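You operate a simulated robot arm through the tools that you are given. There is no shell and no other tool.

Carry out the task below with a simulated robot arm. There is one attempt and no reset: what you move stays moved.

JOB
Zero the counter, wind orange foil on drag till it shows 6 m, then put the brake on hold.
Fine: leave the rolls where they stand.

It is judged by the outcome, as a careful person would: the job done as asked, and still so three seconds after it is handed in. It fails if anything else is knocked over, pushed out of place, dropped, spilled or broken.

ROBOT AND FRAMES
A 6-joint arm with a two-finger gripper, fixed in place. Base frame: the origin is at the foot of the arm, x ahead of it, y to its left, z up. Lengths are in m, angles in degrees, forces in N, time in s.
Its first joint turns from -166.0 to 166.0 degrees. Payload 2.54 kg.
Tool frame: the origin (TCP) lies between the finger pads and is the grasp point; the fingertips stand 0.03 m ahead of it; z points along the fingers, y is the line along which they close. The gripper opens to 0.116 m. The gripper's body begins 0.095 m behind the TCP.
Orientation is told as [roll, pitch, yaw] about the base's x, y, z axes, in that order, counted from this pose: with the fingers straight down and closing along the base's y, the tool's x points along the base's -x, its y along +y and its z along -z.

CONTROLS
- The arm moves only by the tool play_rows. Its argument "steps" is a list of rows, each a list of 7 numbers: the gripper command, from -1 (shut) to 1 (fully open), values between in proportion, then the shift along the tool's x, y, z in m, then the turn, a rotation vector about the tool's x, y, z in degrees. In form: [[gripper, x, y, z, ax, ay, az], ...]. A call has 1 to 20 rows; each row is the pose to reach, as a shift and turn from the pose commanded when the call began, along the tool's axes at that moment. Each row takes 0.2 s and may step no farther than 0.05 m and 8.6 degrees from the row before; otherwise, or with a gripper value out of range, the whole call is refused. Where a pose cannot be reached the arm comes as near as it can. A force on the tool above 40 N (or 10 N above the force at the start of the call, whichever is more), or a blocked arm, ends the call early, and 0.2 s more pass. The fingers move at their own pace (about 0.072 m/s each) and stop on an object; they squeeze with about 40 N. The grip force told is the motor's: it shows also when the fingers shut on nothing. Time passes only in rows, and 0.2 s behind the last, so rows that repeat a pose let the fingers close. It gives the time, the measured TCP pose, the force on the tool (base axes), the opening and the grip force at its end, in the units of the frame above (readings bear some noise), with the torque about the TCP (base axes, N m) and any sound that the robot's microphone picked up.
- Cameras (640 x 400 px; columns grow to the right, rows downward): "scene" is fixed at [0.0428, -0.4948, 1.5588]; the picture's right is [0.38, -0.93, 0.00], its down [-0.35, -0.14, -0.93] and it looks along [0.86, 0.35, -0.38] (base axes); focal length 314 px, centre (320, 200). "wrist" rides on the gripper at [0.069, -0.015, -0.122] in the tool frame; the picture's right is [0.22, 0.98, 0.00], its down [-0.83, 0.18, -0.53] and it looks along [-0.52, 0.11, 0.85] (tool axes); focal length 251 px, centre (320, 200). There is no depth. A picture from a camera that has moved, and an enlarged one, comes with that camera's place and axes in the base frame and with its lens. The place of the scene camera against the robot may be out by one fixed shift of up to 0.012 m in any direction.
- snapshot(camera): a new picture of that camera. The clock stands still meanwhile.
- enlarge(camera, box): a new picture of the part [left, top, right, bottom] of that camera's present view, enlarged. The clock stands still meanwhile.
- job_done(): hands the job in; it is judged then, once.

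Nothing tells you positions but the pictures and the camera data. Unless the task says otherwise, let go and move clear before handing in.

The tools are called as name(argument=value, ...) on one line, values as JSON. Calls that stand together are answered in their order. play_rows: Moves the arm, as the interface text tells. Its arguments: {"type":"object","properties":{"steps":{"type":"array","items":{"type":"array","items":{"type":"number"}}}},"required":["steps"]} The other tools are called the same way: snapshot (camera) takes a picture; enlarge (camera, box) takes an enlarged picture of a part of a camera's view; job_done () hands the job in.

At the start:

```text
time: 0.0
ee_pos: [0.3606, -0.338, 1.3688]
orientation: [0.0, -0.2, -0.1]
force: [-0.6, 0.1, -1.0]
ft_torque: [0.03, 0.01, 0.01]
finger_gap: 0.116
gripper_force: 0.0
```

scene: 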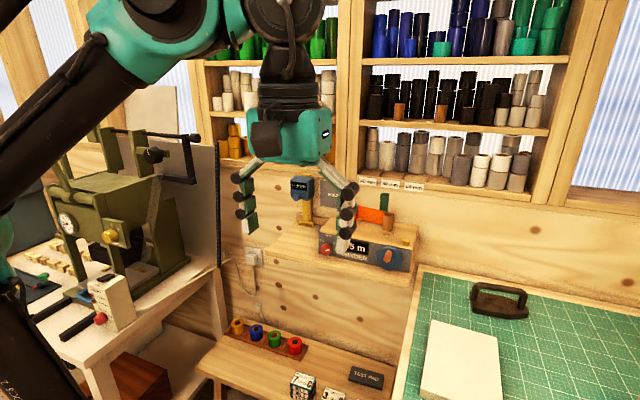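
wrist: 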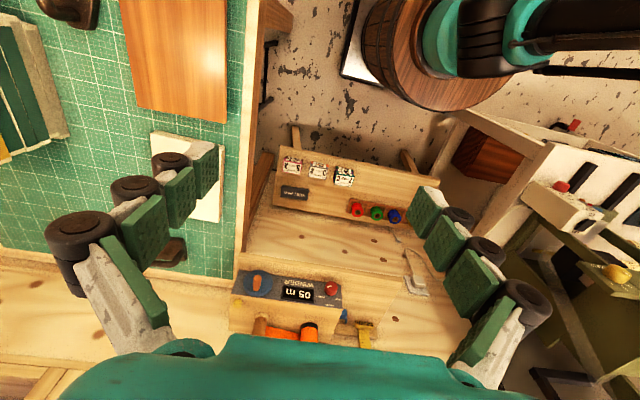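

I see a small winder on a wall shelf with a display reading "05 m", a red button and a blue/orange knob. I'll look closer at it before moving.

enlarge(camera="scene", box=[260, 160, 440, 280])

enlarge(camera="wrist", box=[220, 240, 400, 360])

enlarge(camera="scene", box=[200, 300, 410, 400])

enlarge(camera="scene", box=[20, 140, 230, 340])

```text
3.33 times, centred on (350, 220) of scene
camera zoom: at [0.0428, -0.4948, 1.5588], right [0.38, -0.93, 0.0], down [-0.35, -0.14, -0.93], along [0.86, 0.35, -0.38], focal length 1045 px, centre (220, 133)
```

zoom: 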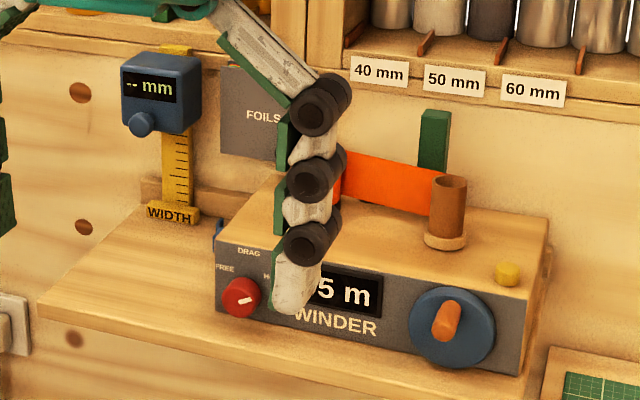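

```text
3.33 times, centred on (310, 300) of wrist
camera zoom: at [0.2922, -0.3518, 1.4908], right [-0.22, 0.98, 0.0], down [0.82, 0.18, 0.54], along [0.52, 0.11, -0.84], focal length 838 px, centre (353, -133)
```

zoom: 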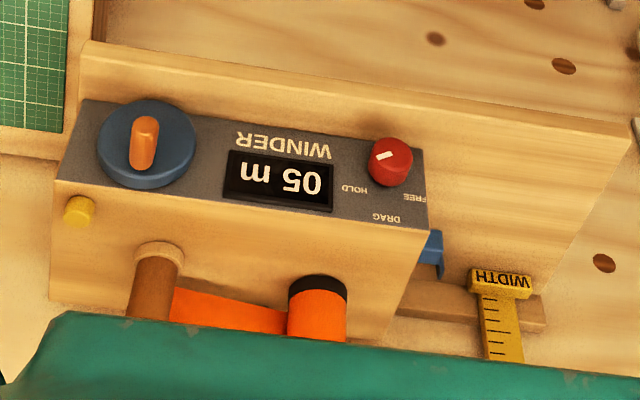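

```text
3.05 times, centred on (305, 350) of scene
camera zoom: at [0.0428, -0.4948, 1.5588], right [0.38, -0.93, 0.0], down [-0.35, -0.14, -0.93], along [0.86, 0.35, -0.38], focal length 956 px, centre (366, -257)
```

zoom: 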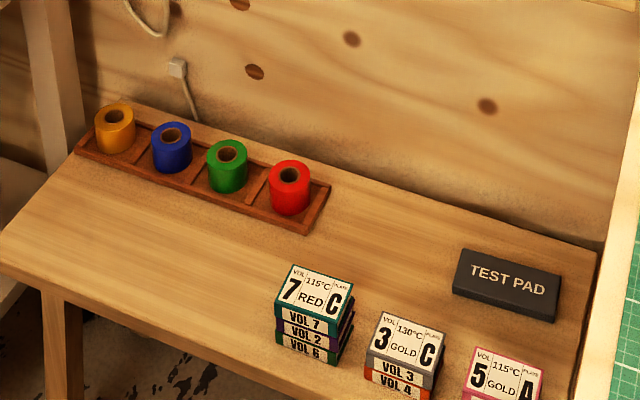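

```text
2.00 times, centred on (125, 240) of scene
camera zoom: at [0.0428, -0.4948, 1.5588], right [0.38, -0.93, 0.0], down [-0.35, -0.14, -0.93], along [0.86, 0.35, -0.38], focal length 627 px, centre (710, 120)
```

zoom: 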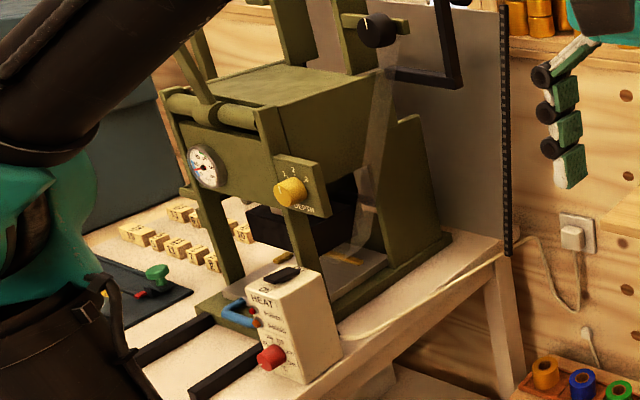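

The winder has a yellow button on top (probably the counter reset), a red FREE/DRAG/HOLD brake knob, and a blue handwheel with an orange grip at about [0.80, -0.39, 1.09]. I'll tilt the tool forward and back off a little for a better look at its face.

play_rows(steps=[[1, -0.01, 0, 0.01, 0, -8, 0], [1, -0.02, 0, 0.02, 0, -16, 0], [1, -0.03, 0, 0.03, 0, -24, 0], [1, -0.04, 0, 0.04, 0, -32, 0], [1, -0.05, 0, 0.05, 0, -40, 0], [1, -0.06, 0, 0.06, 0, -48, 0]])

```text
time: 1.4
ee_pos: [0.4214, -0.3382, 1.3091]
orientation: [-0.1, -48.4, 0.1]
force: [-0.1, -1.1, 0.1]
ft_torque: [0.03, 0.04, 0.01]
finger_gap: 0.1156
gripper_force: 0.0
```

snapshot(camera="wrist")

snapshot(camera="scene")

```text
taken
camera wrist: at [0.2847, -0.3519, 1.3385], right [-0.14, 0.98, -0.16], down [0.15, 0.18, 0.97], along [0.98, 0.11, -0.17], focal length 251 px, centre (320, 200)
```

wrist: 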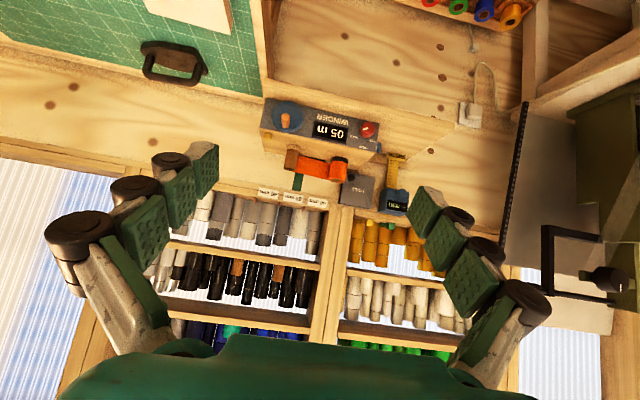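

```text
taken
```

scene: 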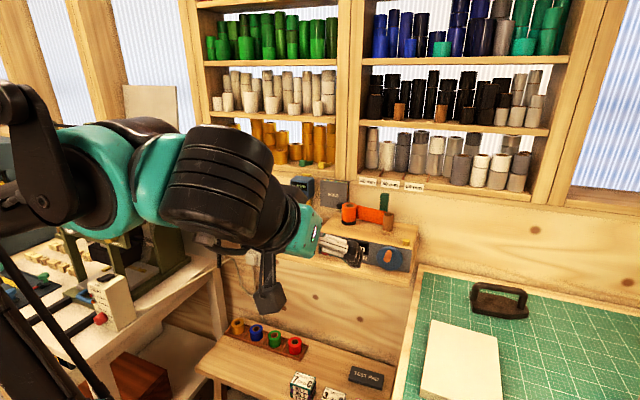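

enlarge(camera="wrist", box=[240, 85, 420, 220])

enlarge(camera="scene", box=[300, 160, 440, 280])

```text
2.96 times, centred on (330, 152) of wrist
camera zoom: at [0.2847, -0.3519, 1.3385], right [-0.14, 0.98, -0.16], down [0.15, 0.18, 0.97], along [0.98, 0.11, -0.17], focal length 745 px, centre (290, 341)
```

zoom: 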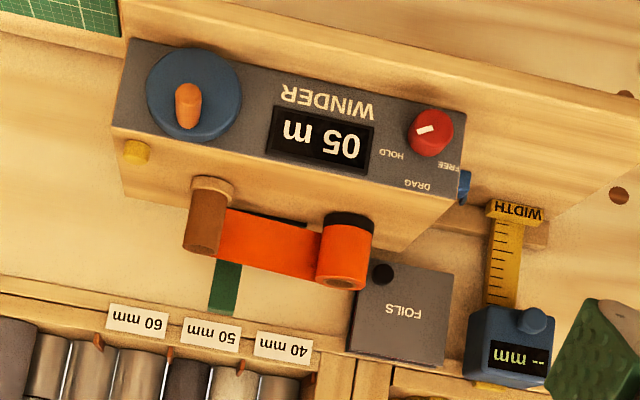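

```text
3.33 times, centred on (370, 220) of scene
camera zoom: at [0.0428, -0.4948, 1.5588], right [0.38, -0.93, 0.0], down [-0.35, -0.14, -0.93], along [0.86, 0.35, -0.38], focal length 1045 px, centre (153, 133)
```

zoom: 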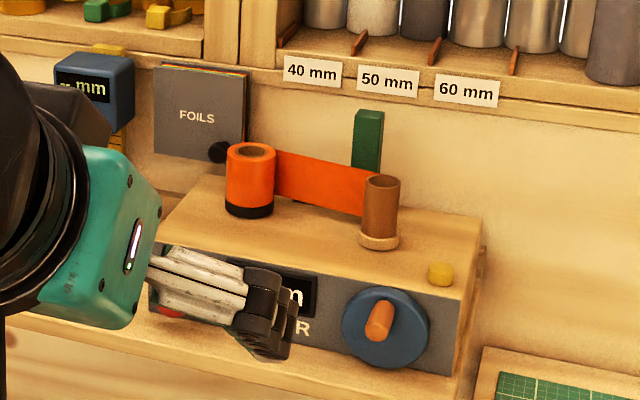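

The handwheel has an off-centre orange peg, the brake knob seems to sit at HOLD now, and the foil web already runs to the take-up core. I'll roll the hand half a turn so its camera rides above the fingers, away from the shelf.

play_rows(steps=[[1, 0, 0, 0, 0, 0, 8.5], [1, 0, 0, 0, 0, 0, 17], [1, 0, 0, 0, 0, 0, 25.5], [1, 0, 0, 0, 0, 0, 34], [1, 0, 0, 0, 0, 0, 42.5], [1, 0, 0, 0, 0, 0, 51], [1, 0, 0, 0, 0, 0, 59.5], [1, 0, 0, 0, 0, 0, 68], [1, 0, 0, 0, 0, 0, 76.5], [1, 0, 0, 0, 0, 0, 85], [1, 0, 0, 0, 0, 0, 90]])

```text
time: 3.8
ee_pos: [0.4214, -0.3375, 1.3107]
orientation: [48.2, 0.1, -90.0]
force: [-0.2, 0.7, 0.4]
ft_torque: [0.0, 0.0, -0.04]
finger_gap: 0.116
gripper_force: 0.1
```

The roll is going well, so I'll finish the half turn and look again.

play_rows(steps=[[1, 0, 0, 0, 0, 0, 8.5], [1, 0, 0, 0, 0, 0, 17], [1, 0, 0, 0, 0, 0, 25.5], [1, 0, 0, 0, 0, 0, 34], [1, 0, 0, 0, 0, 0, 42.5], [1, 0, 0, 0, 0, 0, 51], [1, 0, 0, 0, 0, 0, 59.5], [1, 0, 0, 0, 0, 0, 68], [1, 0, 0, 0, 0, 0, 76.5], [1, 0, 0, 0, 0, 0, 85], [1, 0, 0, 0, 0, 0, 90]])

snapshot(camera="wrist")

snapshot(camera="scene")

```text
time: 6.2
ee_pos: [0.4209, -0.3384, 1.3112]
orientation: [-0.1, 48.2, 180.0]
force: [-0.4, 0.5, 0.7]
ft_torque: [0.03, 0.03, -0.01]
finger_gap: 0.116
gripper_force: 0.1
```

```text
taken
camera wrist: at [0.3767, -0.3219, 1.4423], right [0.14, -0.98, 0.16], down [-0.95, -0.18, -0.26], along [0.28, -0.11, -0.95], focal length 251 px, centre (320, 200)
```

wrist: 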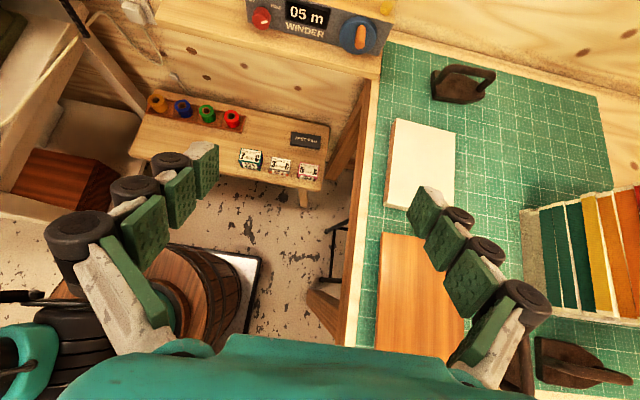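

```text
taken
```

scene: 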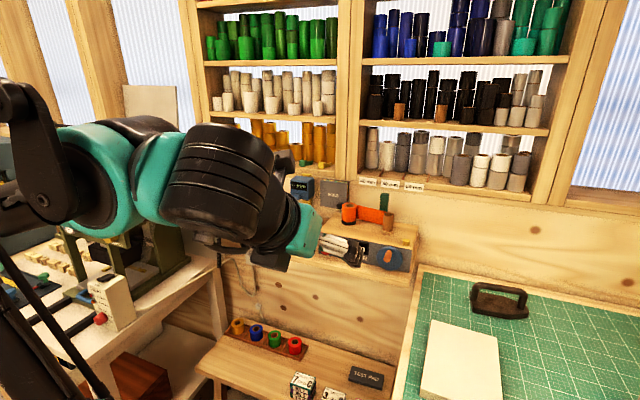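

Next I'll bring the tool to horizontal and move a bit closer to see the winder's face square on.

play_rows(steps=[[1, -0.002, 0, 0.02, 0, 7, 0], [1, -0.005, 0, 0.045, 0, 14, 0], [1, -0.008, 0, 0.07, 0, 21, 0], [1, -0.01, 0, 0.095, 0, 28, 0], [1, -0.013, 0, 0.12, 0, 35, 0], [1, -0.015, 0, 0.148, 0, 41.8, 0]])

snapshot(camera="wrist")

snapshot(camera="scene")

```text
time: 7.6
ee_pos: [0.5207, -0.3374, 1.2008]
orientation: [159.3, 90.0, -20.6]
force: [-0.2, -0.1, 0.1]
ft_torque: [0.04, -0.02, -0.03]
finger_gap: 0.116
gripper_force: 0.1
```

```text
taken
camera wrist: at [0.3994, -0.3213, 1.2689], right [0.0, -0.98, 0.21], down [-0.53, -0.18, -0.83], along [0.85, -0.11, -0.52], focal length 251 px, centre (320, 200)
```

wrist: 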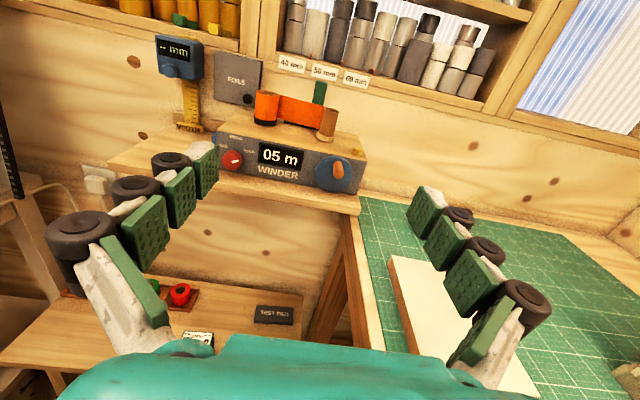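

```text
taken
```

scene: 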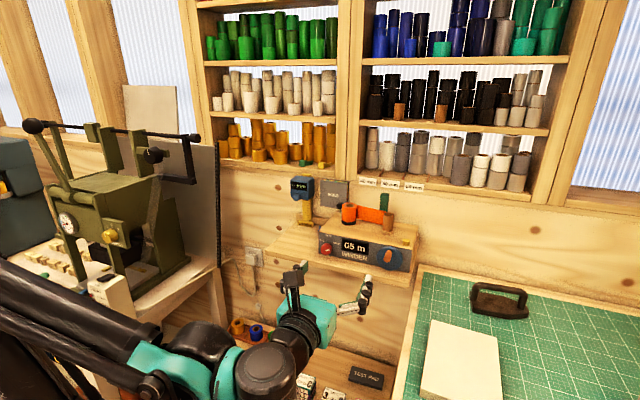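

enlarge(camera="wrist", box=[200, 70, 380, 215])

enlarge(camera="scene", box=[310, 190, 430, 280])

```text
2.76 times, centred on (290, 142) of wrist
camera zoom: at [0.3994, -0.3213, 1.2689], right [0.0, -0.98, 0.21], down [-0.53, -0.18, -0.83], along [0.85, -0.11, -0.52], focal length 694 px, centre (403, 359)
```

zoom: 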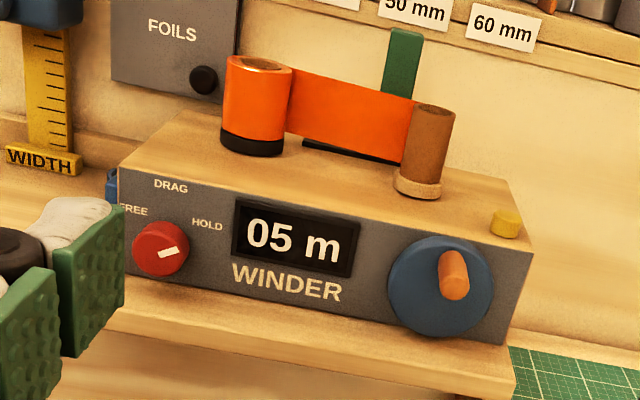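

```text
4.44 times, centred on (370, 235) of scene
camera zoom: at [0.0428, -0.4948, 1.5588], right [0.38, -0.93, 0.0], down [-0.35, -0.14, -0.93], along [0.86, 0.35, -0.38], focal length 1393 px, centre (98, 44)
```

zoom: 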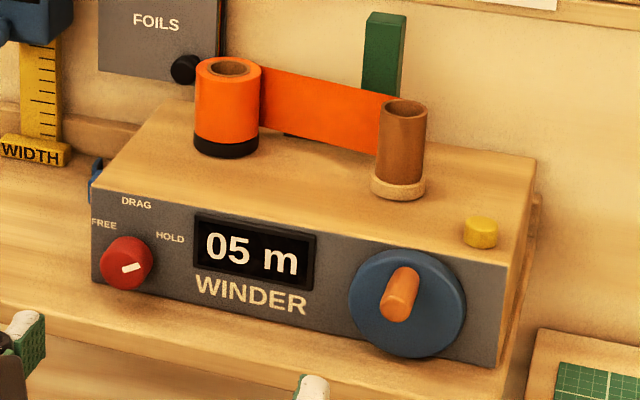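

I'll step closer, toward [0.60, -0.38, 1.18], to pin down the wheel, knob and button positions from several views.

play_rows(steps=[[1, -0.01, 0.02, 0.04, 0, 0, 0], [1, -0.02, 0.04, 0.08, 0, 0, 0]])

snapshot(camera="wrist")

enlarge(camera="wrist", box=[180, 60, 400, 200])

```text
time: 8.2
ee_pos: [0.6012, -0.3787, 1.1809]
orientation: [39.0, 90.0, -141.0]
force: [0.8, 0.8, 0.6]
ft_torque: [0.03, 0.01, -0.06]
finger_gap: 0.1161
gripper_force: 0.0
```

```text
taken
camera wrist: at [0.4811, -0.3625, 1.2497], right [0.0, -0.98, 0.21], down [-0.53, -0.18, -0.83], along [0.85, -0.11, -0.52], focal length 251 px, centre (320, 200)
```

wrist: 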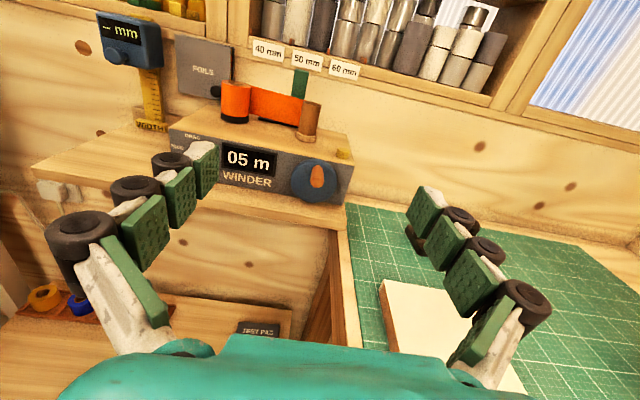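

```text
2.86 times, centred on (290, 130) of wrist
camera zoom: at [0.4811, -0.3625, 1.2497], right [0.0, -0.98, 0.21], down [-0.53, -0.18, -0.83], along [0.85, -0.11, -0.52], focal length 718 px, centre (406, 400)
```

zoom: 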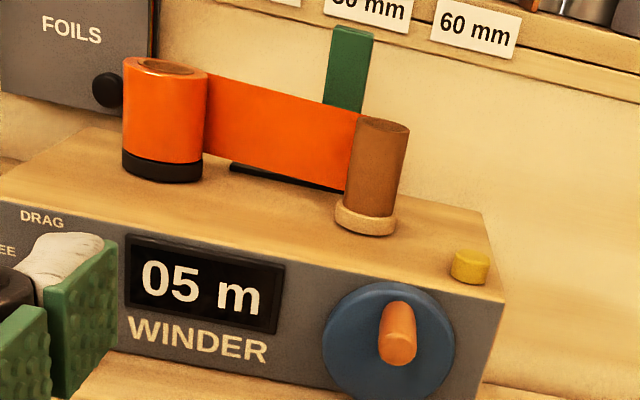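

From the views I get the wheel at about [0.834, -0.391, 1.067] with its peg near the top. The yellow button is at [0.874, -0.430, 1.11] and the red knob at [0.835, -0.20, 1.05]. I'll shut the gripper and hover above and in front of the button, tool tilted 45° down.

play_rows(steps=[[-1, 0.02, 0.01, 0.0, 0, -7, 0], [-1, 0.04, 0.025, 0.03, 0, -15, 0], [-1, 0.06, 0.04, 0.06, 0, -23, 0], [-1, 0.06, 0.051, 0.1, 0, -31, 0], [-1, 0.06, 0.051, 0.14, 0, -39, 0], [-1, 0.05, 0.051, 0.18, 0, -45, 0], [-1, 0.05, 0.051, 0.22, 0, -45, 0]])

snapshot(camera="wrist")

enlarge(camera="scene", box=[310, 160, 450, 280])

```text
time: 9.8
ee_pos: [0.8212, -0.4303, 1.2315]
orientation: [0.0, 44.9, -180.0]
force: [-0.4, -0.3, 0.2]
ft_torque: [0.0, -0.01, 0.0]
finger_gap: 0.0
gripper_force: 28.2
```

```text
taken
camera wrist: at [0.7855, -0.4147, 1.3667], right [0.15, -0.98, 0.15], down [-0.96, -0.18, -0.2], along [0.23, -0.11, -0.97], focal length 251 px, centre (320, 200)
```

wrist: 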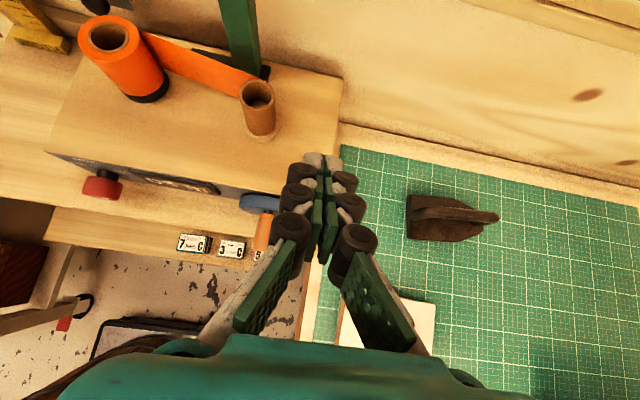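

```text
3.33 times, centred on (380, 220) of scene
camera zoom: at [0.0428, -0.4948, 1.5588], right [0.38, -0.93, 0.0], down [-0.35, -0.14, -0.93], along [0.86, 0.35, -0.38], focal length 1045 px, centre (120, 133)
```

zoom: 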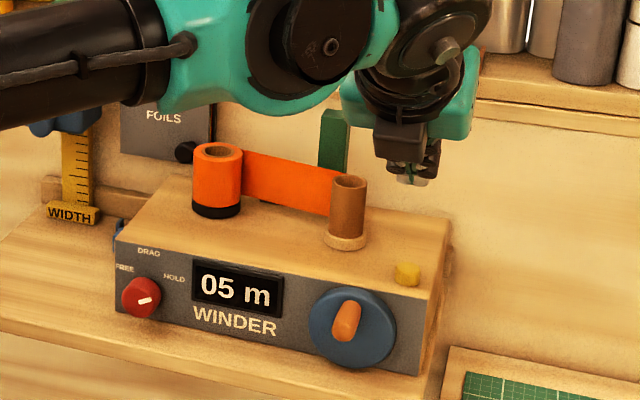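

The button should be right under the fingertips. I'll go to just above it, then press down in small steps.

play_rows(steps=[[-1, -0.008, 0.001, 0.025, 0, 0, 0], [-1, -0.016, 0.001, 0.052, 0, 0, 0], [-1, -0.0237, 0.001, 0.0774, 0, 0, 0]])

enlarge(camera="scene", box=[340, 200, 430, 270])

enlarge(camera="wrist", box=[220, 100, 420, 240])

```text
time: 10.6
ee_pos: [0.8593, -0.4311, 1.1591]
orientation: [0.1, 44.8, -179.8]
force: [-0.4, -0.4, 0.6]
ft_torque: [0.01, 0.01, -0.02]
finger_gap: 0.0
gripper_force: 28.4
```

```text
5.71 times, centred on (385, 235) of scene
camera zoom: at [0.0428, -0.4948, 1.5588], right [0.38, -0.93, 0.0], down [-0.35, -0.14, -0.93], along [0.86, 0.35, -0.38], focal length 1792 px, centre (-51, 0)
```

zoom: 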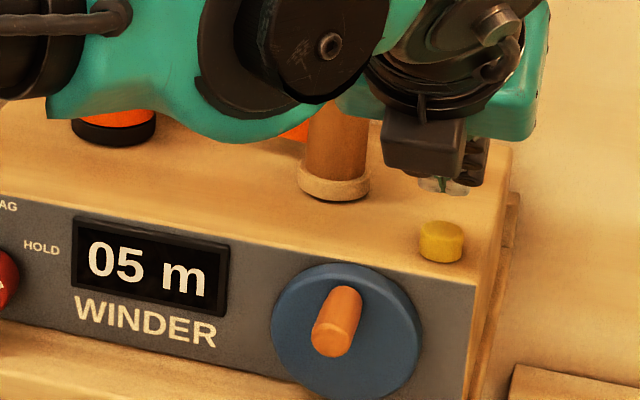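

```text
2.86 times, centred on (320, 170) of wrist
camera zoom: at [0.8225, -0.4144, 1.2935], right [0.15, -0.98, 0.15], down [-0.96, -0.18, -0.21], along [0.23, -0.12, -0.97], focal length 718 px, centre (320, 286)
```

zoom: 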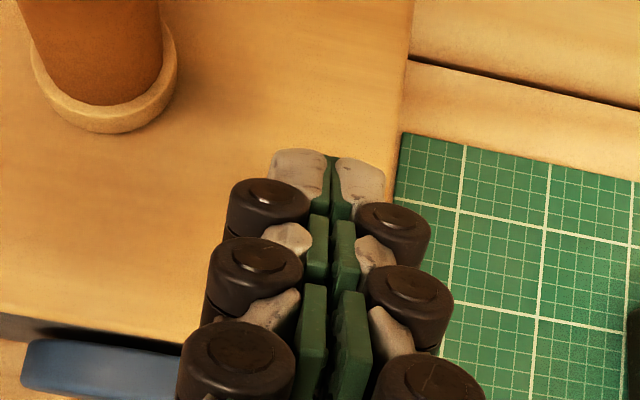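

The fingertip is right above the button; now I'll press straight down gently.

play_rows(steps=[[-1, -0.0071, 0, 0.0071, 0, 0, 0], [-1, -0.0099, 0, 0.0099, 0, 0, 0], [-1, -0.012, 0, 0.012, 0, 0, 0], [-1, -0.0134, 0, 0.0134, 0, 0, 0], [-1, -0.0148, 0, 0.0148, 0, 0, 0]])

enlarge(camera="scene", box=[340, 200, 430, 270])

```text
time: 11.8
ee_pos: [0.86, -0.4296, 1.138]
orientation: [0.0, 45.1, -179.9]
force: [0.9, 0.5, 0.8]
ft_torque: [0.02, -0.03, 0.0]
finger_gap: 0.0
gripper_force: 28.8
```

```text
5.71 times, centred on (385, 235) of scene
camera zoom: at [0.0428, -0.4948, 1.5588], right [0.38, -0.93, 0.0], down [-0.35, -0.14, -0.93], along [0.86, 0.35, -0.38], focal length 1792 px, centre (-51, 0)
```

zoom: 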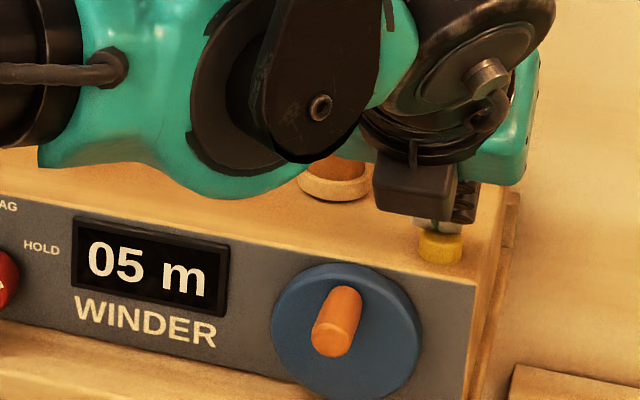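

Almost in contact; I'll continue pressing a few millimetres.

play_rows(steps=[[-1, -0.0014, 0, 0.0014, 0, 0, 0], [-1, -0.0028, 0, 0.0028, 0, 0, 0], [-1, -0.0042, 0, 0.0042, 0, 0, 0]])

enlarge(camera="scene", box=[340, 200, 430, 270])

```text
time: 12.6
ee_pos: [0.8579, -0.4301, 1.1335]
orientation: [0.2, 45.1, -180.0]
force: [0.8, -4.7, 24.1]
ft_torque: [-0.15, -0.33, -0.08]
finger_gap: 0.0058
gripper_force: 28.8
heard: click
```

```text
5.71 times, centred on (385, 235) of scene
camera zoom: at [0.0428, -0.4948, 1.5588], right [0.38, -0.93, 0.0], down [-0.35, -0.14, -0.93], along [0.86, 0.35, -0.38], focal length 1792 px, centre (-51, 0)
```

zoom: 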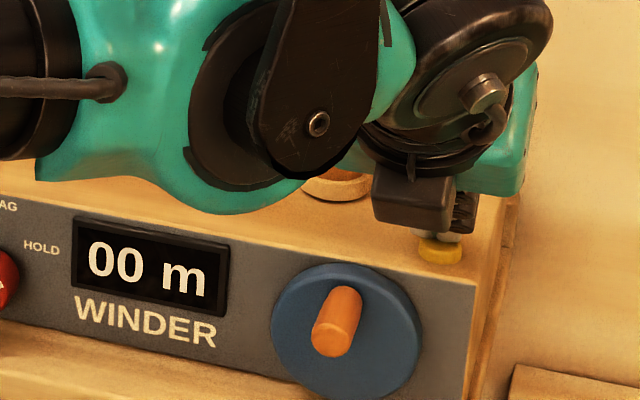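

The counter now reads 00 m and the button clicked. I'll lift off and back away, then go for the brake knob.

play_rows(steps=[[-1, 0.021, 0, -0.021, 0, 0, 0], [-1, 0.05, 0, -0.05, 0, 0, 0], [-1, 0.03, 0, -0.085, 0, 0, 0], [-1, 0.0, 0, -0.114, 0, 0, 0], [-1, -0.03, 0, -0.145, 0, 0, 0], [-1, -0.06, 0, -0.175, 0, 0, 0], [-1, -0.085, 0, -0.198, 0, 0, 0]])

snapshot(camera="scene")

```text
time: 14.2
ee_pos: [0.6565, -0.4309, 1.2087]
orientation: [0.0, 44.9, -179.9]
force: [0.5, 0.6, 1.0]
ft_torque: [0.03, 0.02, 0.03]
finger_gap: 0.0002
gripper_force: 29.4
```

```text
taken
```

scene: 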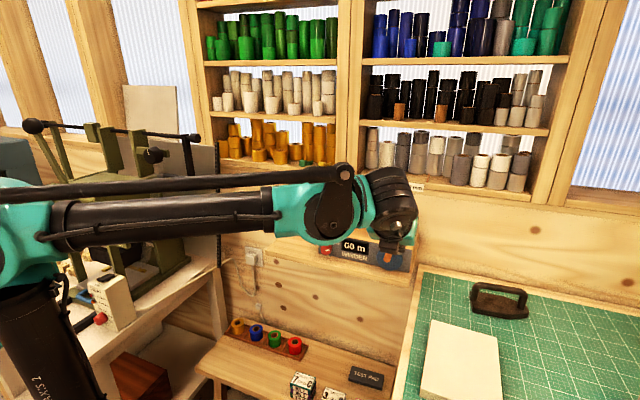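

Now I'll move in front of the red knob, with the tool horizontal and the fingers part open.

play_rows(steps=[[0.2, -0.009, -0.035, 0.009, 0, 7.5, 0], [0.2, -0.018, -0.07, 0.018, 0, 15, 0], [0.2, -0.028, -0.105, 0.028, 0, 22.5, 0], [0.2, -0.038, -0.14, 0.038, 0, 30, 0], [0.2, -0.047, -0.175, 0.047, 0, 37.5, 0], [0.2, -0.0566, -0.21, 0.0566, 0, 45, 0]])

snapshot(camera="wrist")

enlarge(camera="wrist", box=[260, 90, 440, 200])

snapshot(camera="scene")

```text
time: 15.6
ee_pos: [0.6586, -0.2217, 1.1319]
orientation: [147.8, 90.1, -32.2]
force: [0.6, -0.4, -0.4]
ft_torque: [-0.01, 0.0, 0.02]
finger_gap: 0.0696
gripper_force: 0.0
```

```text
taken
camera wrist: at [0.5371, -0.2046, 1.201], right [0.0, -0.98, 0.21], down [-0.53, -0.18, -0.83], along [0.85, -0.11, -0.52], focal length 251 px, centre (320, 200)
```

wrist: 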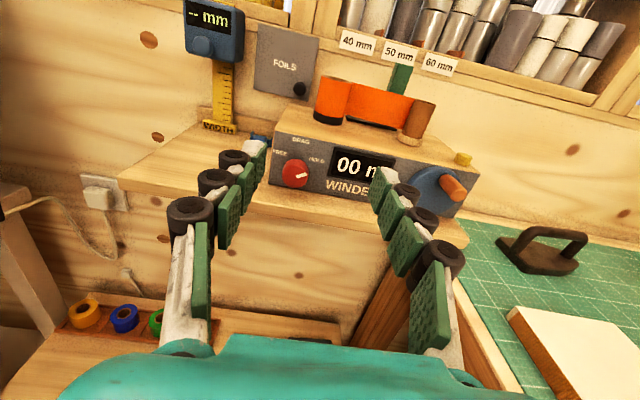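

```text
3.56 times, centred on (350, 145) of wrist
camera zoom: at [0.5371, -0.2046, 1.201], right [0.0, -0.98, 0.21], down [-0.53, -0.18, -0.83], along [0.85, -0.11, -0.52], focal length 894 px, centre (213, 396)
```

zoom: 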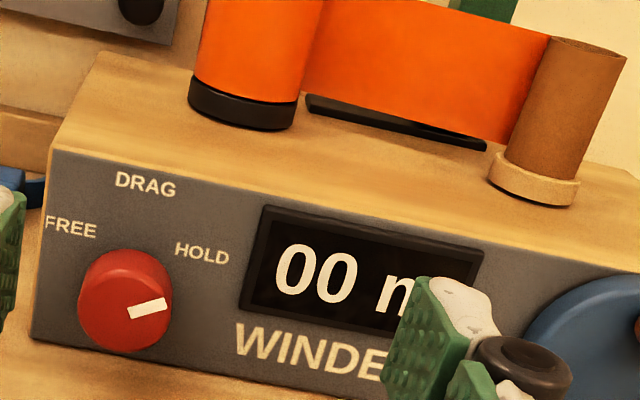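

```text
taken
```

scene: 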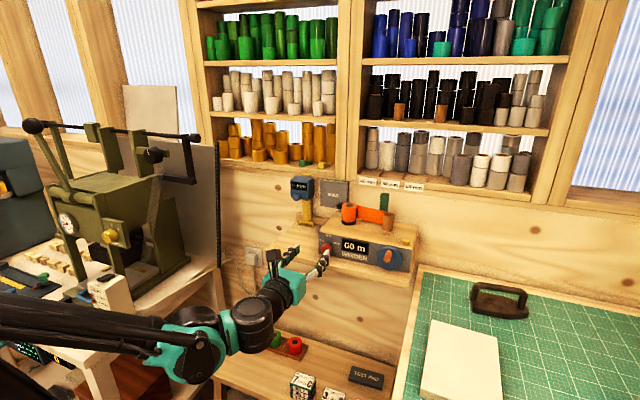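

The knob's face is near [0.828, -0.203, 1.055] and points at HOLD. DRAG is about 55° counterclockwise of it, and the shelf top is about 3.4 cm below its centre. I'll pre-roll the hand +28° and line up in front of it.

play_rows(steps=[[-0.14, -0.02, -0.005, 0.02, 0, 0, 7], [-0.14, -0.04, -0.01, 0.04, 0, 0, 14], [-0.14, -0.06, -0.015, 0.06, 0, 0, 21], [-0.14, -0.077, -0.0187, 0.08, 0, 0, 28]])

snapshot(camera="wrist")

enlarge(camera="scene", box=[290, 210, 410, 290])

```text
time: 16.6
ee_pos: [0.738, -0.2014, 1.0554]
orientation: [-89.9, 61.9, 90.1]
force: [-0.8, -0.1, 0.3]
ft_torque: [0.02, 0.0, 0.0]
finger_gap: 0.05
gripper_force: 0.0
```

```text
taken
camera wrist: at [0.6163, -0.2196, 1.1224], right [0.0, -0.96, -0.27], down [-0.53, 0.23, -0.81], along [0.85, 0.14, -0.51], focal length 251 px, centre (320, 200)
```

wrist: 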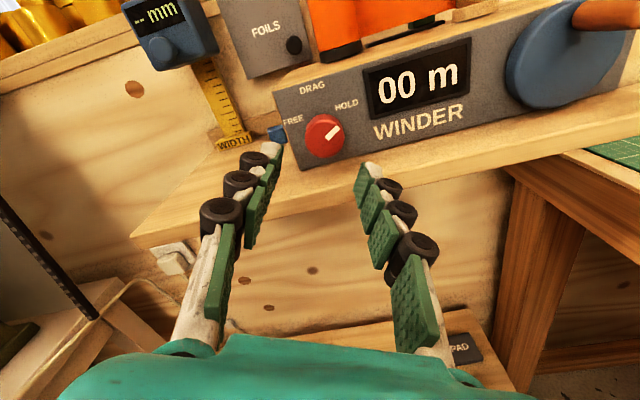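

```text
5.00 times, centred on (350, 250) of scene
camera zoom: at [0.0428, -0.4948, 1.5588], right [0.38, -0.93, 0.0], down [-0.35, -0.14, -0.93], along [0.86, 0.35, -0.38], focal length 1568 px, centre (170, -50)
```

zoom: 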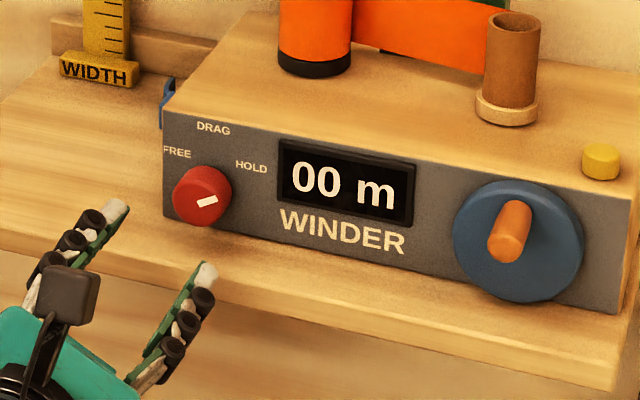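

Alignment checks out against the picture. I'll advance so the fingertips straddle the knob.

play_rows(steps=[[-0.14, 0, 0.001, 0.03, 0, 0, 0], [-0.14, 0, 0.001, 0.055, 0, 0, 0], [-0.14, 0, 0.001, 0.063, 0, 0, 0], [-0.14, 0, 0.001, 0.069, 0, 0, 0]])

enlarge(camera="wrist", box=[220, 80, 440, 220])

enlarge(camera="scene", box=[290, 210, 410, 290])

```text
time: 17.6
ee_pos: [0.8073, -0.202, 1.053]
orientation: [-89.9, 62.0, 90.0]
force: [-0.1, 0.6, -0.6]
ft_torque: [0.01, 0.0, -0.02]
finger_gap: 0.0496
gripper_force: 0.1
```

```text
2.86 times, centred on (330, 150) of wrist
camera zoom: at [0.6863, -0.2197, 1.1208], right [0.0, -0.96, -0.27], down [-0.53, 0.23, -0.81], along [0.84, 0.14, -0.52], focal length 718 px, centre (291, 343)
```

zoom: 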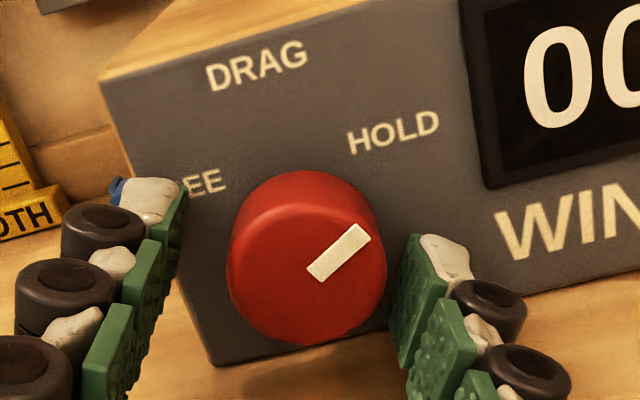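

```text
5.00 times, centred on (350, 250) of scene
camera zoom: at [0.0428, -0.4948, 1.5588], right [0.38, -0.93, 0.0], down [-0.35, -0.14, -0.93], along [0.86, 0.35, -0.38], focal length 1568 px, centre (170, -50)
```

zoom: 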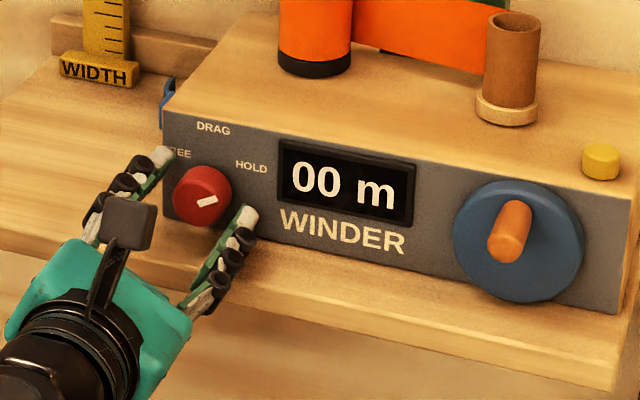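

The fingers straddle the knob; closing on it now.

play_rows(steps=[[-1, 0, 0.001, 0, 0, 0, 0], [-1, 0, 0.001, 0, 0, 0, 0], [-1, 0, 0.001, 0, 0, 0, 0]])

enlarge(camera="wrist", box=[220, 80, 440, 220])

```text
time: 18.4
ee_pos: [0.809, -0.2028, 1.0519]
orientation: [-90.0, 62.0, 90.1]
force: [-4.1, -11.4, -7.1]
ft_torque: [0.02, 0.14, -0.4]
finger_gap: 0.0315
gripper_force: 45.5
```

```text
2.86 times, centred on (330, 150) of wrist
camera zoom: at [0.6862, -0.2216, 1.1203], right [0.0, -0.96, -0.27], down [-0.53, 0.23, -0.81], along [0.85, 0.14, -0.52], focal length 718 px, centre (291, 343)
```

zoom: 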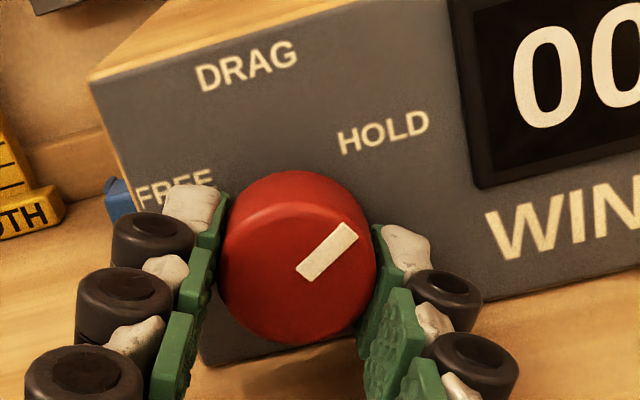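

I have a firm grip on the knob. Turning counterclockwise toward DRAG.

play_rows(steps=[[-1, 0, 0.0015, 0, 0, 0, 0], [-1, 0, 0.0015, 0, 0, 0, -8], [-1, 0, 0.0015, 0, 0, 0, -16], [-1, 0, 0.0015, 0, 0, 0, -24]])

enlarge(camera="wrist", box=[220, 80, 440, 220])

```text
time: 19.4
ee_pos: [0.8071, -0.206, 1.0522]
orientation: [-88.9, 86.1, 90.9]
force: [-7.7, -19.9, -13.2]
ft_torque: [0.07, 0.38, -0.57]
finger_gap: 0.0317
gripper_force: 44.5
```

```text
2.86 times, centred on (330, 150) of wrist
camera zoom: at [0.6863, -0.1936, 1.1216], right [0.0, -0.99, 0.15], down [-0.54, -0.12, -0.84], along [0.84, -0.08, -0.53], focal length 718 px, centre (291, 343)
```

zoom: 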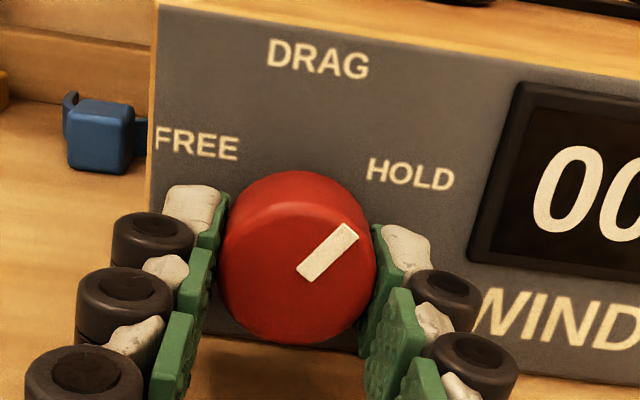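

The knob turns with the hand. I'll ease the lateral load with a small shift and continue about 33° more to DRAG.

play_rows(steps=[[-1, -0.001, 0.0025, 0, 0, 0, 0], [-1, -0.001, 0.0025, 0, 0, 0, -8], [-1, -0.001, 0.0025, 0, 0, 0, -16], [-1, -0.001, 0.0025, 0, 0, 0, -24], [-1, -0.001, 0.0025, 0, 0, 0, -32]])

enlarge(camera="wrist", box=[220, 80, 440, 220])

enlarge(camera="scene", box=[290, 210, 410, 290])

```text
time: 20.5
ee_pos: [0.8079, -0.207, 1.0526]
orientation: [90.1, 69.2, -90.0]
force: [-8.2, -3.1, 13.1]
ft_torque: [0.03, -0.43, -0.06]
finger_gap: 0.0316
gripper_force: 45.2
stopped in row 5: the force on the tool passed its limit at 42 N (the readings are from after the stop); the commanded pose is now the measured one
```

```text
2.86 times, centred on (330, 150) of wrist
camera zoom: at [0.6863, -0.1672, 1.1107], right [0.0, -0.84, 0.55], down [-0.53, -0.46, -0.71], along [0.85, -0.29, -0.45], focal length 718 px, centre (291, 343)
```

zoom: 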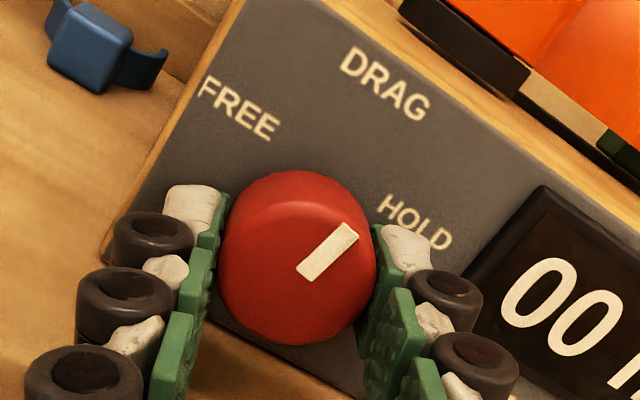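

```text
5.00 times, centred on (350, 250) of scene
camera zoom: at [0.0428, -0.4948, 1.5588], right [0.38, -0.93, 0.0], down [-0.35, -0.14, -0.93], along [0.86, 0.35, -0.38], focal length 1568 px, centre (170, -50)
```

zoom: 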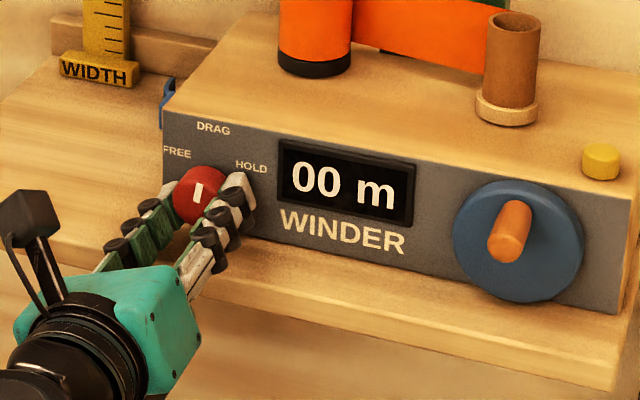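

The knob has turned about 49° and its mark is roughly 10° short of straight up (DRAG). I'll relieve the load with a small shift and finish the turn.

play_rows(steps=[[-1, 0.001, 0.001, 0, 0, 0, 0], [-1, 0.001, 0.001, 0, 0, 0, -4], [-1, 0.001, 0.001, 0, 0, 0, -8], [-1, 0.001, 0.001, 0, 0, 0, -11]])

enlarge(camera="wrist", box=[220, 80, 440, 220])

enlarge(camera="scene", box=[290, 210, 410, 290])

```text
time: 21.5
ee_pos: [0.8081, -0.2066, 1.0523]
orientation: [90.0, 58.3, -90.1]
force: [-18.4, -5.0, -11.2]
ft_torque: [0.02, 0.14, 0.0]
finger_gap: 0.0316
gripper_force: 45.2
```

```text
2.86 times, centred on (330, 150) of wrist
camera zoom: at [0.6864, -0.1574, 1.1027], right [0.0, -0.72, 0.7], down [-0.53, -0.59, -0.61], along [0.85, -0.37, -0.38], focal length 718 px, centre (291, 343)
```

zoom: 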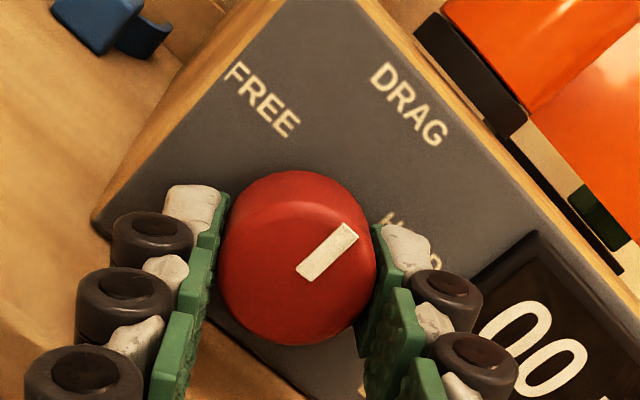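

```text
5.00 times, centred on (350, 250) of scene
camera zoom: at [0.0428, -0.4948, 1.5588], right [0.38, -0.93, 0.0], down [-0.35, -0.14, -0.93], along [0.86, 0.35, -0.38], focal length 1568 px, centre (170, -50)
```

zoom: 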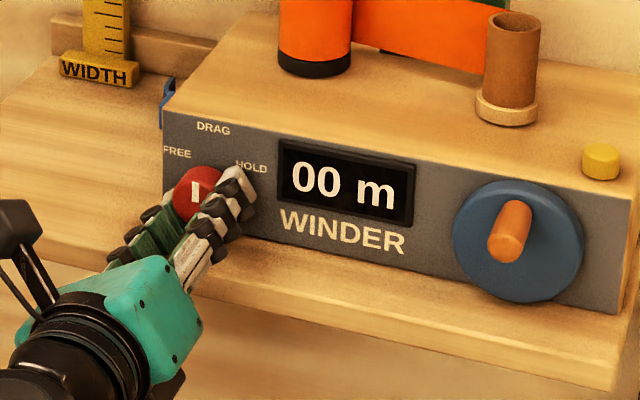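

The mark now points straight up at DRAG. I'll release and back away to check that it stays.

play_rows(steps=[[-0.14, 0, 0, 0, 0, 0, 0], [-0.14, 0, 0, 0, 0, 0, 0], [-0.14, 0, 0, -0.03, 0, 0, 0], [-0.14, 0, 0, -0.07, 0, 0, 0]])

enlarge(camera="wrist", box=[220, 80, 440, 220])

enlarge(camera="scene", box=[290, 210, 410, 290])

```text
time: 22.5
ee_pos: [0.7392, -0.2082, 1.0523]
orientation: [90.0, 58.2, -90.0]
force: [-0.6, -0.7, -0.2]
ft_torque: [-0.01, -0.01, 0.05]
finger_gap: 0.0499
gripper_force: 0.1
```

```text
2.86 times, centred on (330, 150) of wrist
camera zoom: at [0.6176, -0.1571, 1.1028], right [0.0, -0.72, 0.7], down [-0.53, -0.59, -0.61], along [0.85, -0.37, -0.38], focal length 718 px, centre (291, 343)
```

zoom: 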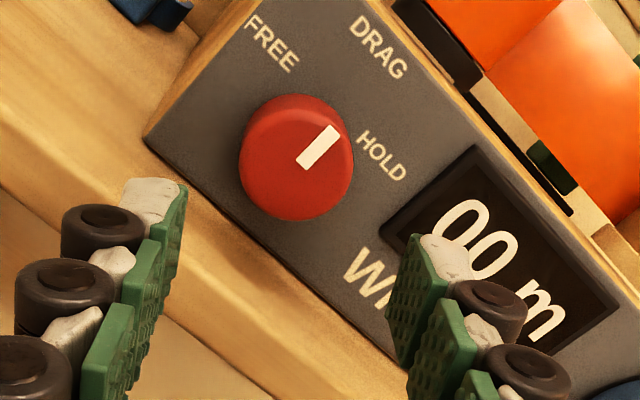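

```text
5.00 times, centred on (350, 250) of scene
camera zoom: at [0.0428, -0.4948, 1.5588], right [0.38, -0.93, 0.0], down [-0.35, -0.14, -0.93], along [0.86, 0.35, -0.38], focal length 1568 px, centre (170, -50)
```

zoom: 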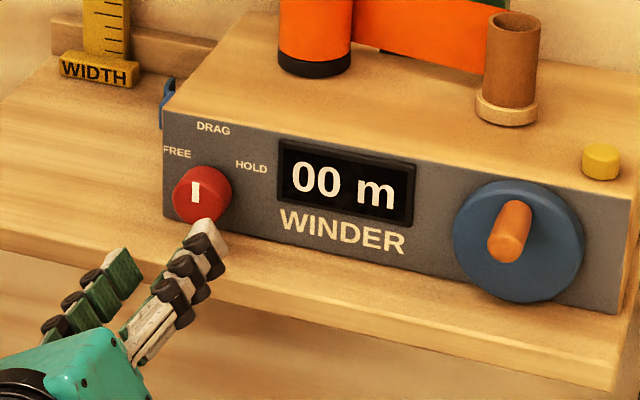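

The brake is on DRAG and the counter reads 00. Next I'll level the hand and move in front of the wheel to measure the peg.

play_rows(steps=[[-0.14, 0, 0, -0.045, 0, 0, 0], [-0.14, -0.0077, 0.038, -0.09, 0, 0, 6.4], [-0.14, -0.0154, 0.0766, -0.09, 0, 0, 12.8], [-0.14, -0.0232, 0.1148, -0.09, 0, 0, 19.2], [-0.14, -0.0309, 0.153, -0.09, 0, 0, 25.6], [-0.14, -0.0386, 0.1914, -0.09, 0, 0, 31.8]])

snapshot(camera="wrist")

enlarge(camera="wrist", box=[230, 70, 410, 185])

```text
refused: row 2 steps farther than a row can; nothing moved
```

```text
taken
camera wrist: at [0.6176, -0.1571, 1.1028], right [0.0, -0.72, 0.7], down [-0.53, -0.59, -0.61], along [0.85, -0.37, -0.38], focal length 251 px, centre (320, 200)
```

wrist: 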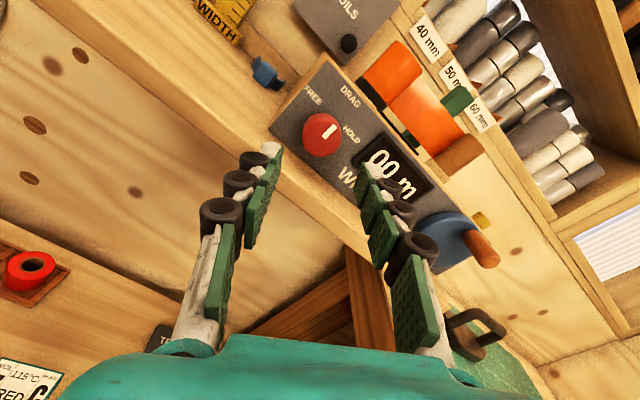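

```text
3.48 times, centred on (320, 128) of wrist
camera zoom: at [0.6176, -0.1571, 1.1028], right [0.0, -0.72, 0.7], down [-0.53, -0.59, -0.61], along [0.85, -0.37, -0.38], focal length 875 px, centre (320, 452)
```

zoom: 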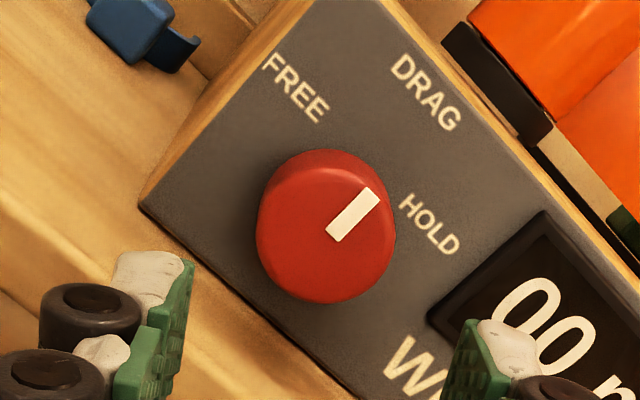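

That step was too long and nothing moved; I'll repeat it with shorter rows.

play_rows(steps=[[-0.14, 0, 0, -0.045, 0, 0, 0], [-0.14, 0, 0, -0.09, 0, 0, 0], [-0.14, -0.0077, 0.038, -0.09, 0, 0, 6.4], [-0.14, -0.0154, 0.0766, -0.09, 0, 0, 12.8], [-0.14, -0.0232, 0.1148, -0.09, 0, 0, 19.2], [-0.14, -0.0309, 0.153, -0.09, 0, 0, 25.6], [-0.14, -0.0386, 0.1914, -0.09, 0, 0, 31.8]])

snapshot(camera="wrist")

enlarge(camera="wrist", box=[230, 70, 410, 185])

```text
time: 24.1
ee_pos: [0.6511, -0.3892, 1.1239]
orientation: [-86.5, 89.8, 93.5]
force: [0.0, -0.2, 0.8]
ft_torque: [-0.01, -0.01, -0.04]
finger_gap: 0.0497
gripper_force: 0.0
```

```text
taken
camera wrist: at [0.5284, -0.3735, 1.1921], right [0.0, -0.98, 0.21], down [-0.53, -0.18, -0.83], along [0.85, -0.11, -0.52], focal length 251 px, centre (320, 200)
```

wrist: 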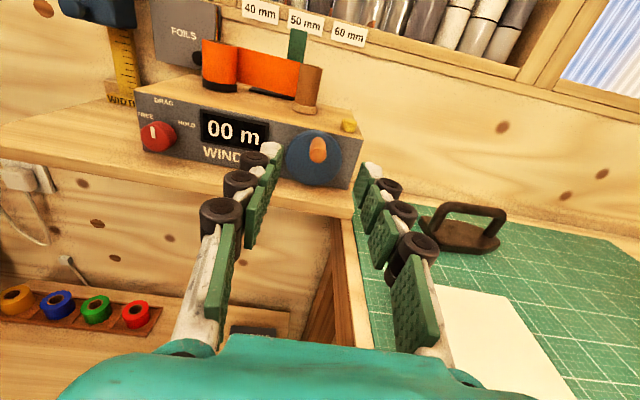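

```text
3.48 times, centred on (320, 128) of wrist
camera zoom: at [0.5284, -0.3735, 1.1921], right [0.0, -0.98, 0.21], down [-0.53, -0.18, -0.83], along [0.85, -0.11, -0.52], focal length 875 px, centre (320, 452)
```

zoom: 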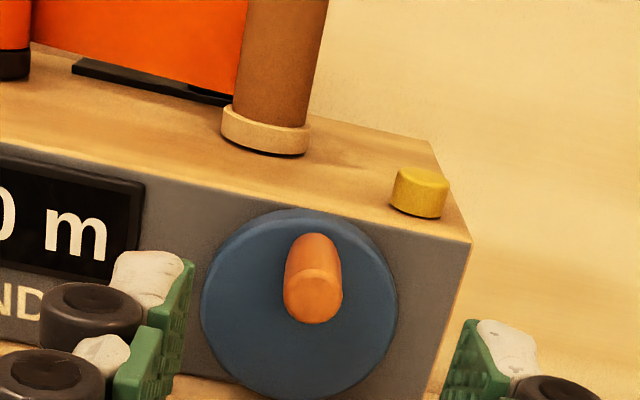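

The peg is about 2 cm above the wheel centre, its axis near y -0.394, z 1.084, and it sticks out to about x 0.80. I'll line up with it and slide the open fingers over it.

play_rows(steps=[[-0.14, -0.02, 0.003, 0.02, 0, 0, 0], [-0.14, -0.041, 0.005, 0.05, 0, 0, 0], [-0.14, -0.041, 0.005, 0.08, 0, 0, 0]])

enlarge(camera="wrist", box=[220, 60, 420, 200])

enlarge(camera="scene", box=[310, 210, 430, 290])

```text
time: 24.9
ee_pos: [0.7295, -0.3965, 1.0779]
orientation: [78.0, 90.0, -102.2]
force: [1.0, -0.1, -0.7]
ft_torque: [-0.06, -0.01, 0.02]
finger_gap: 0.0498
gripper_force: 0.0
```

```text
2.86 times, centred on (320, 130) of wrist
camera zoom: at [0.6075, -0.3798, 1.1473], right [0.0, -0.98, 0.21], down [-0.53, -0.18, -0.83], along [0.85, -0.12, -0.52], focal length 718 px, centre (320, 400)
```

zoom: 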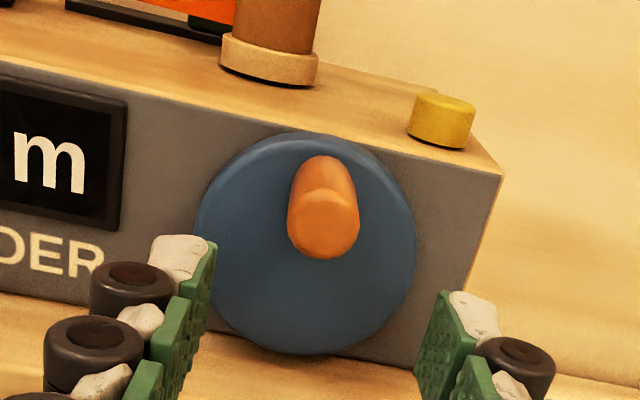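

```text
5.00 times, centred on (370, 250) of scene
camera zoom: at [0.0428, -0.4948, 1.5588], right [0.38, -0.93, 0.0], down [-0.35, -0.14, -0.93], along [0.86, 0.35, -0.38], focal length 1568 px, centre (70, -50)
```

zoom: 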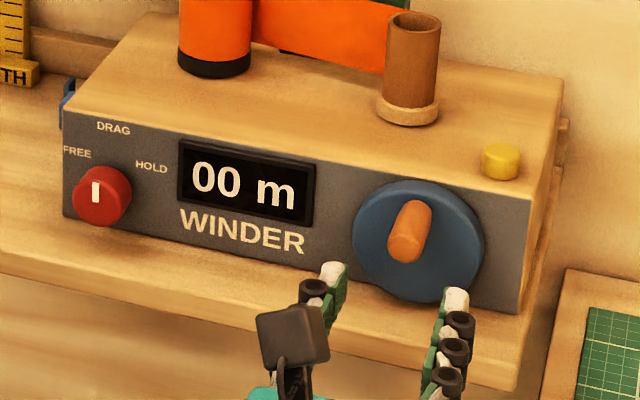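

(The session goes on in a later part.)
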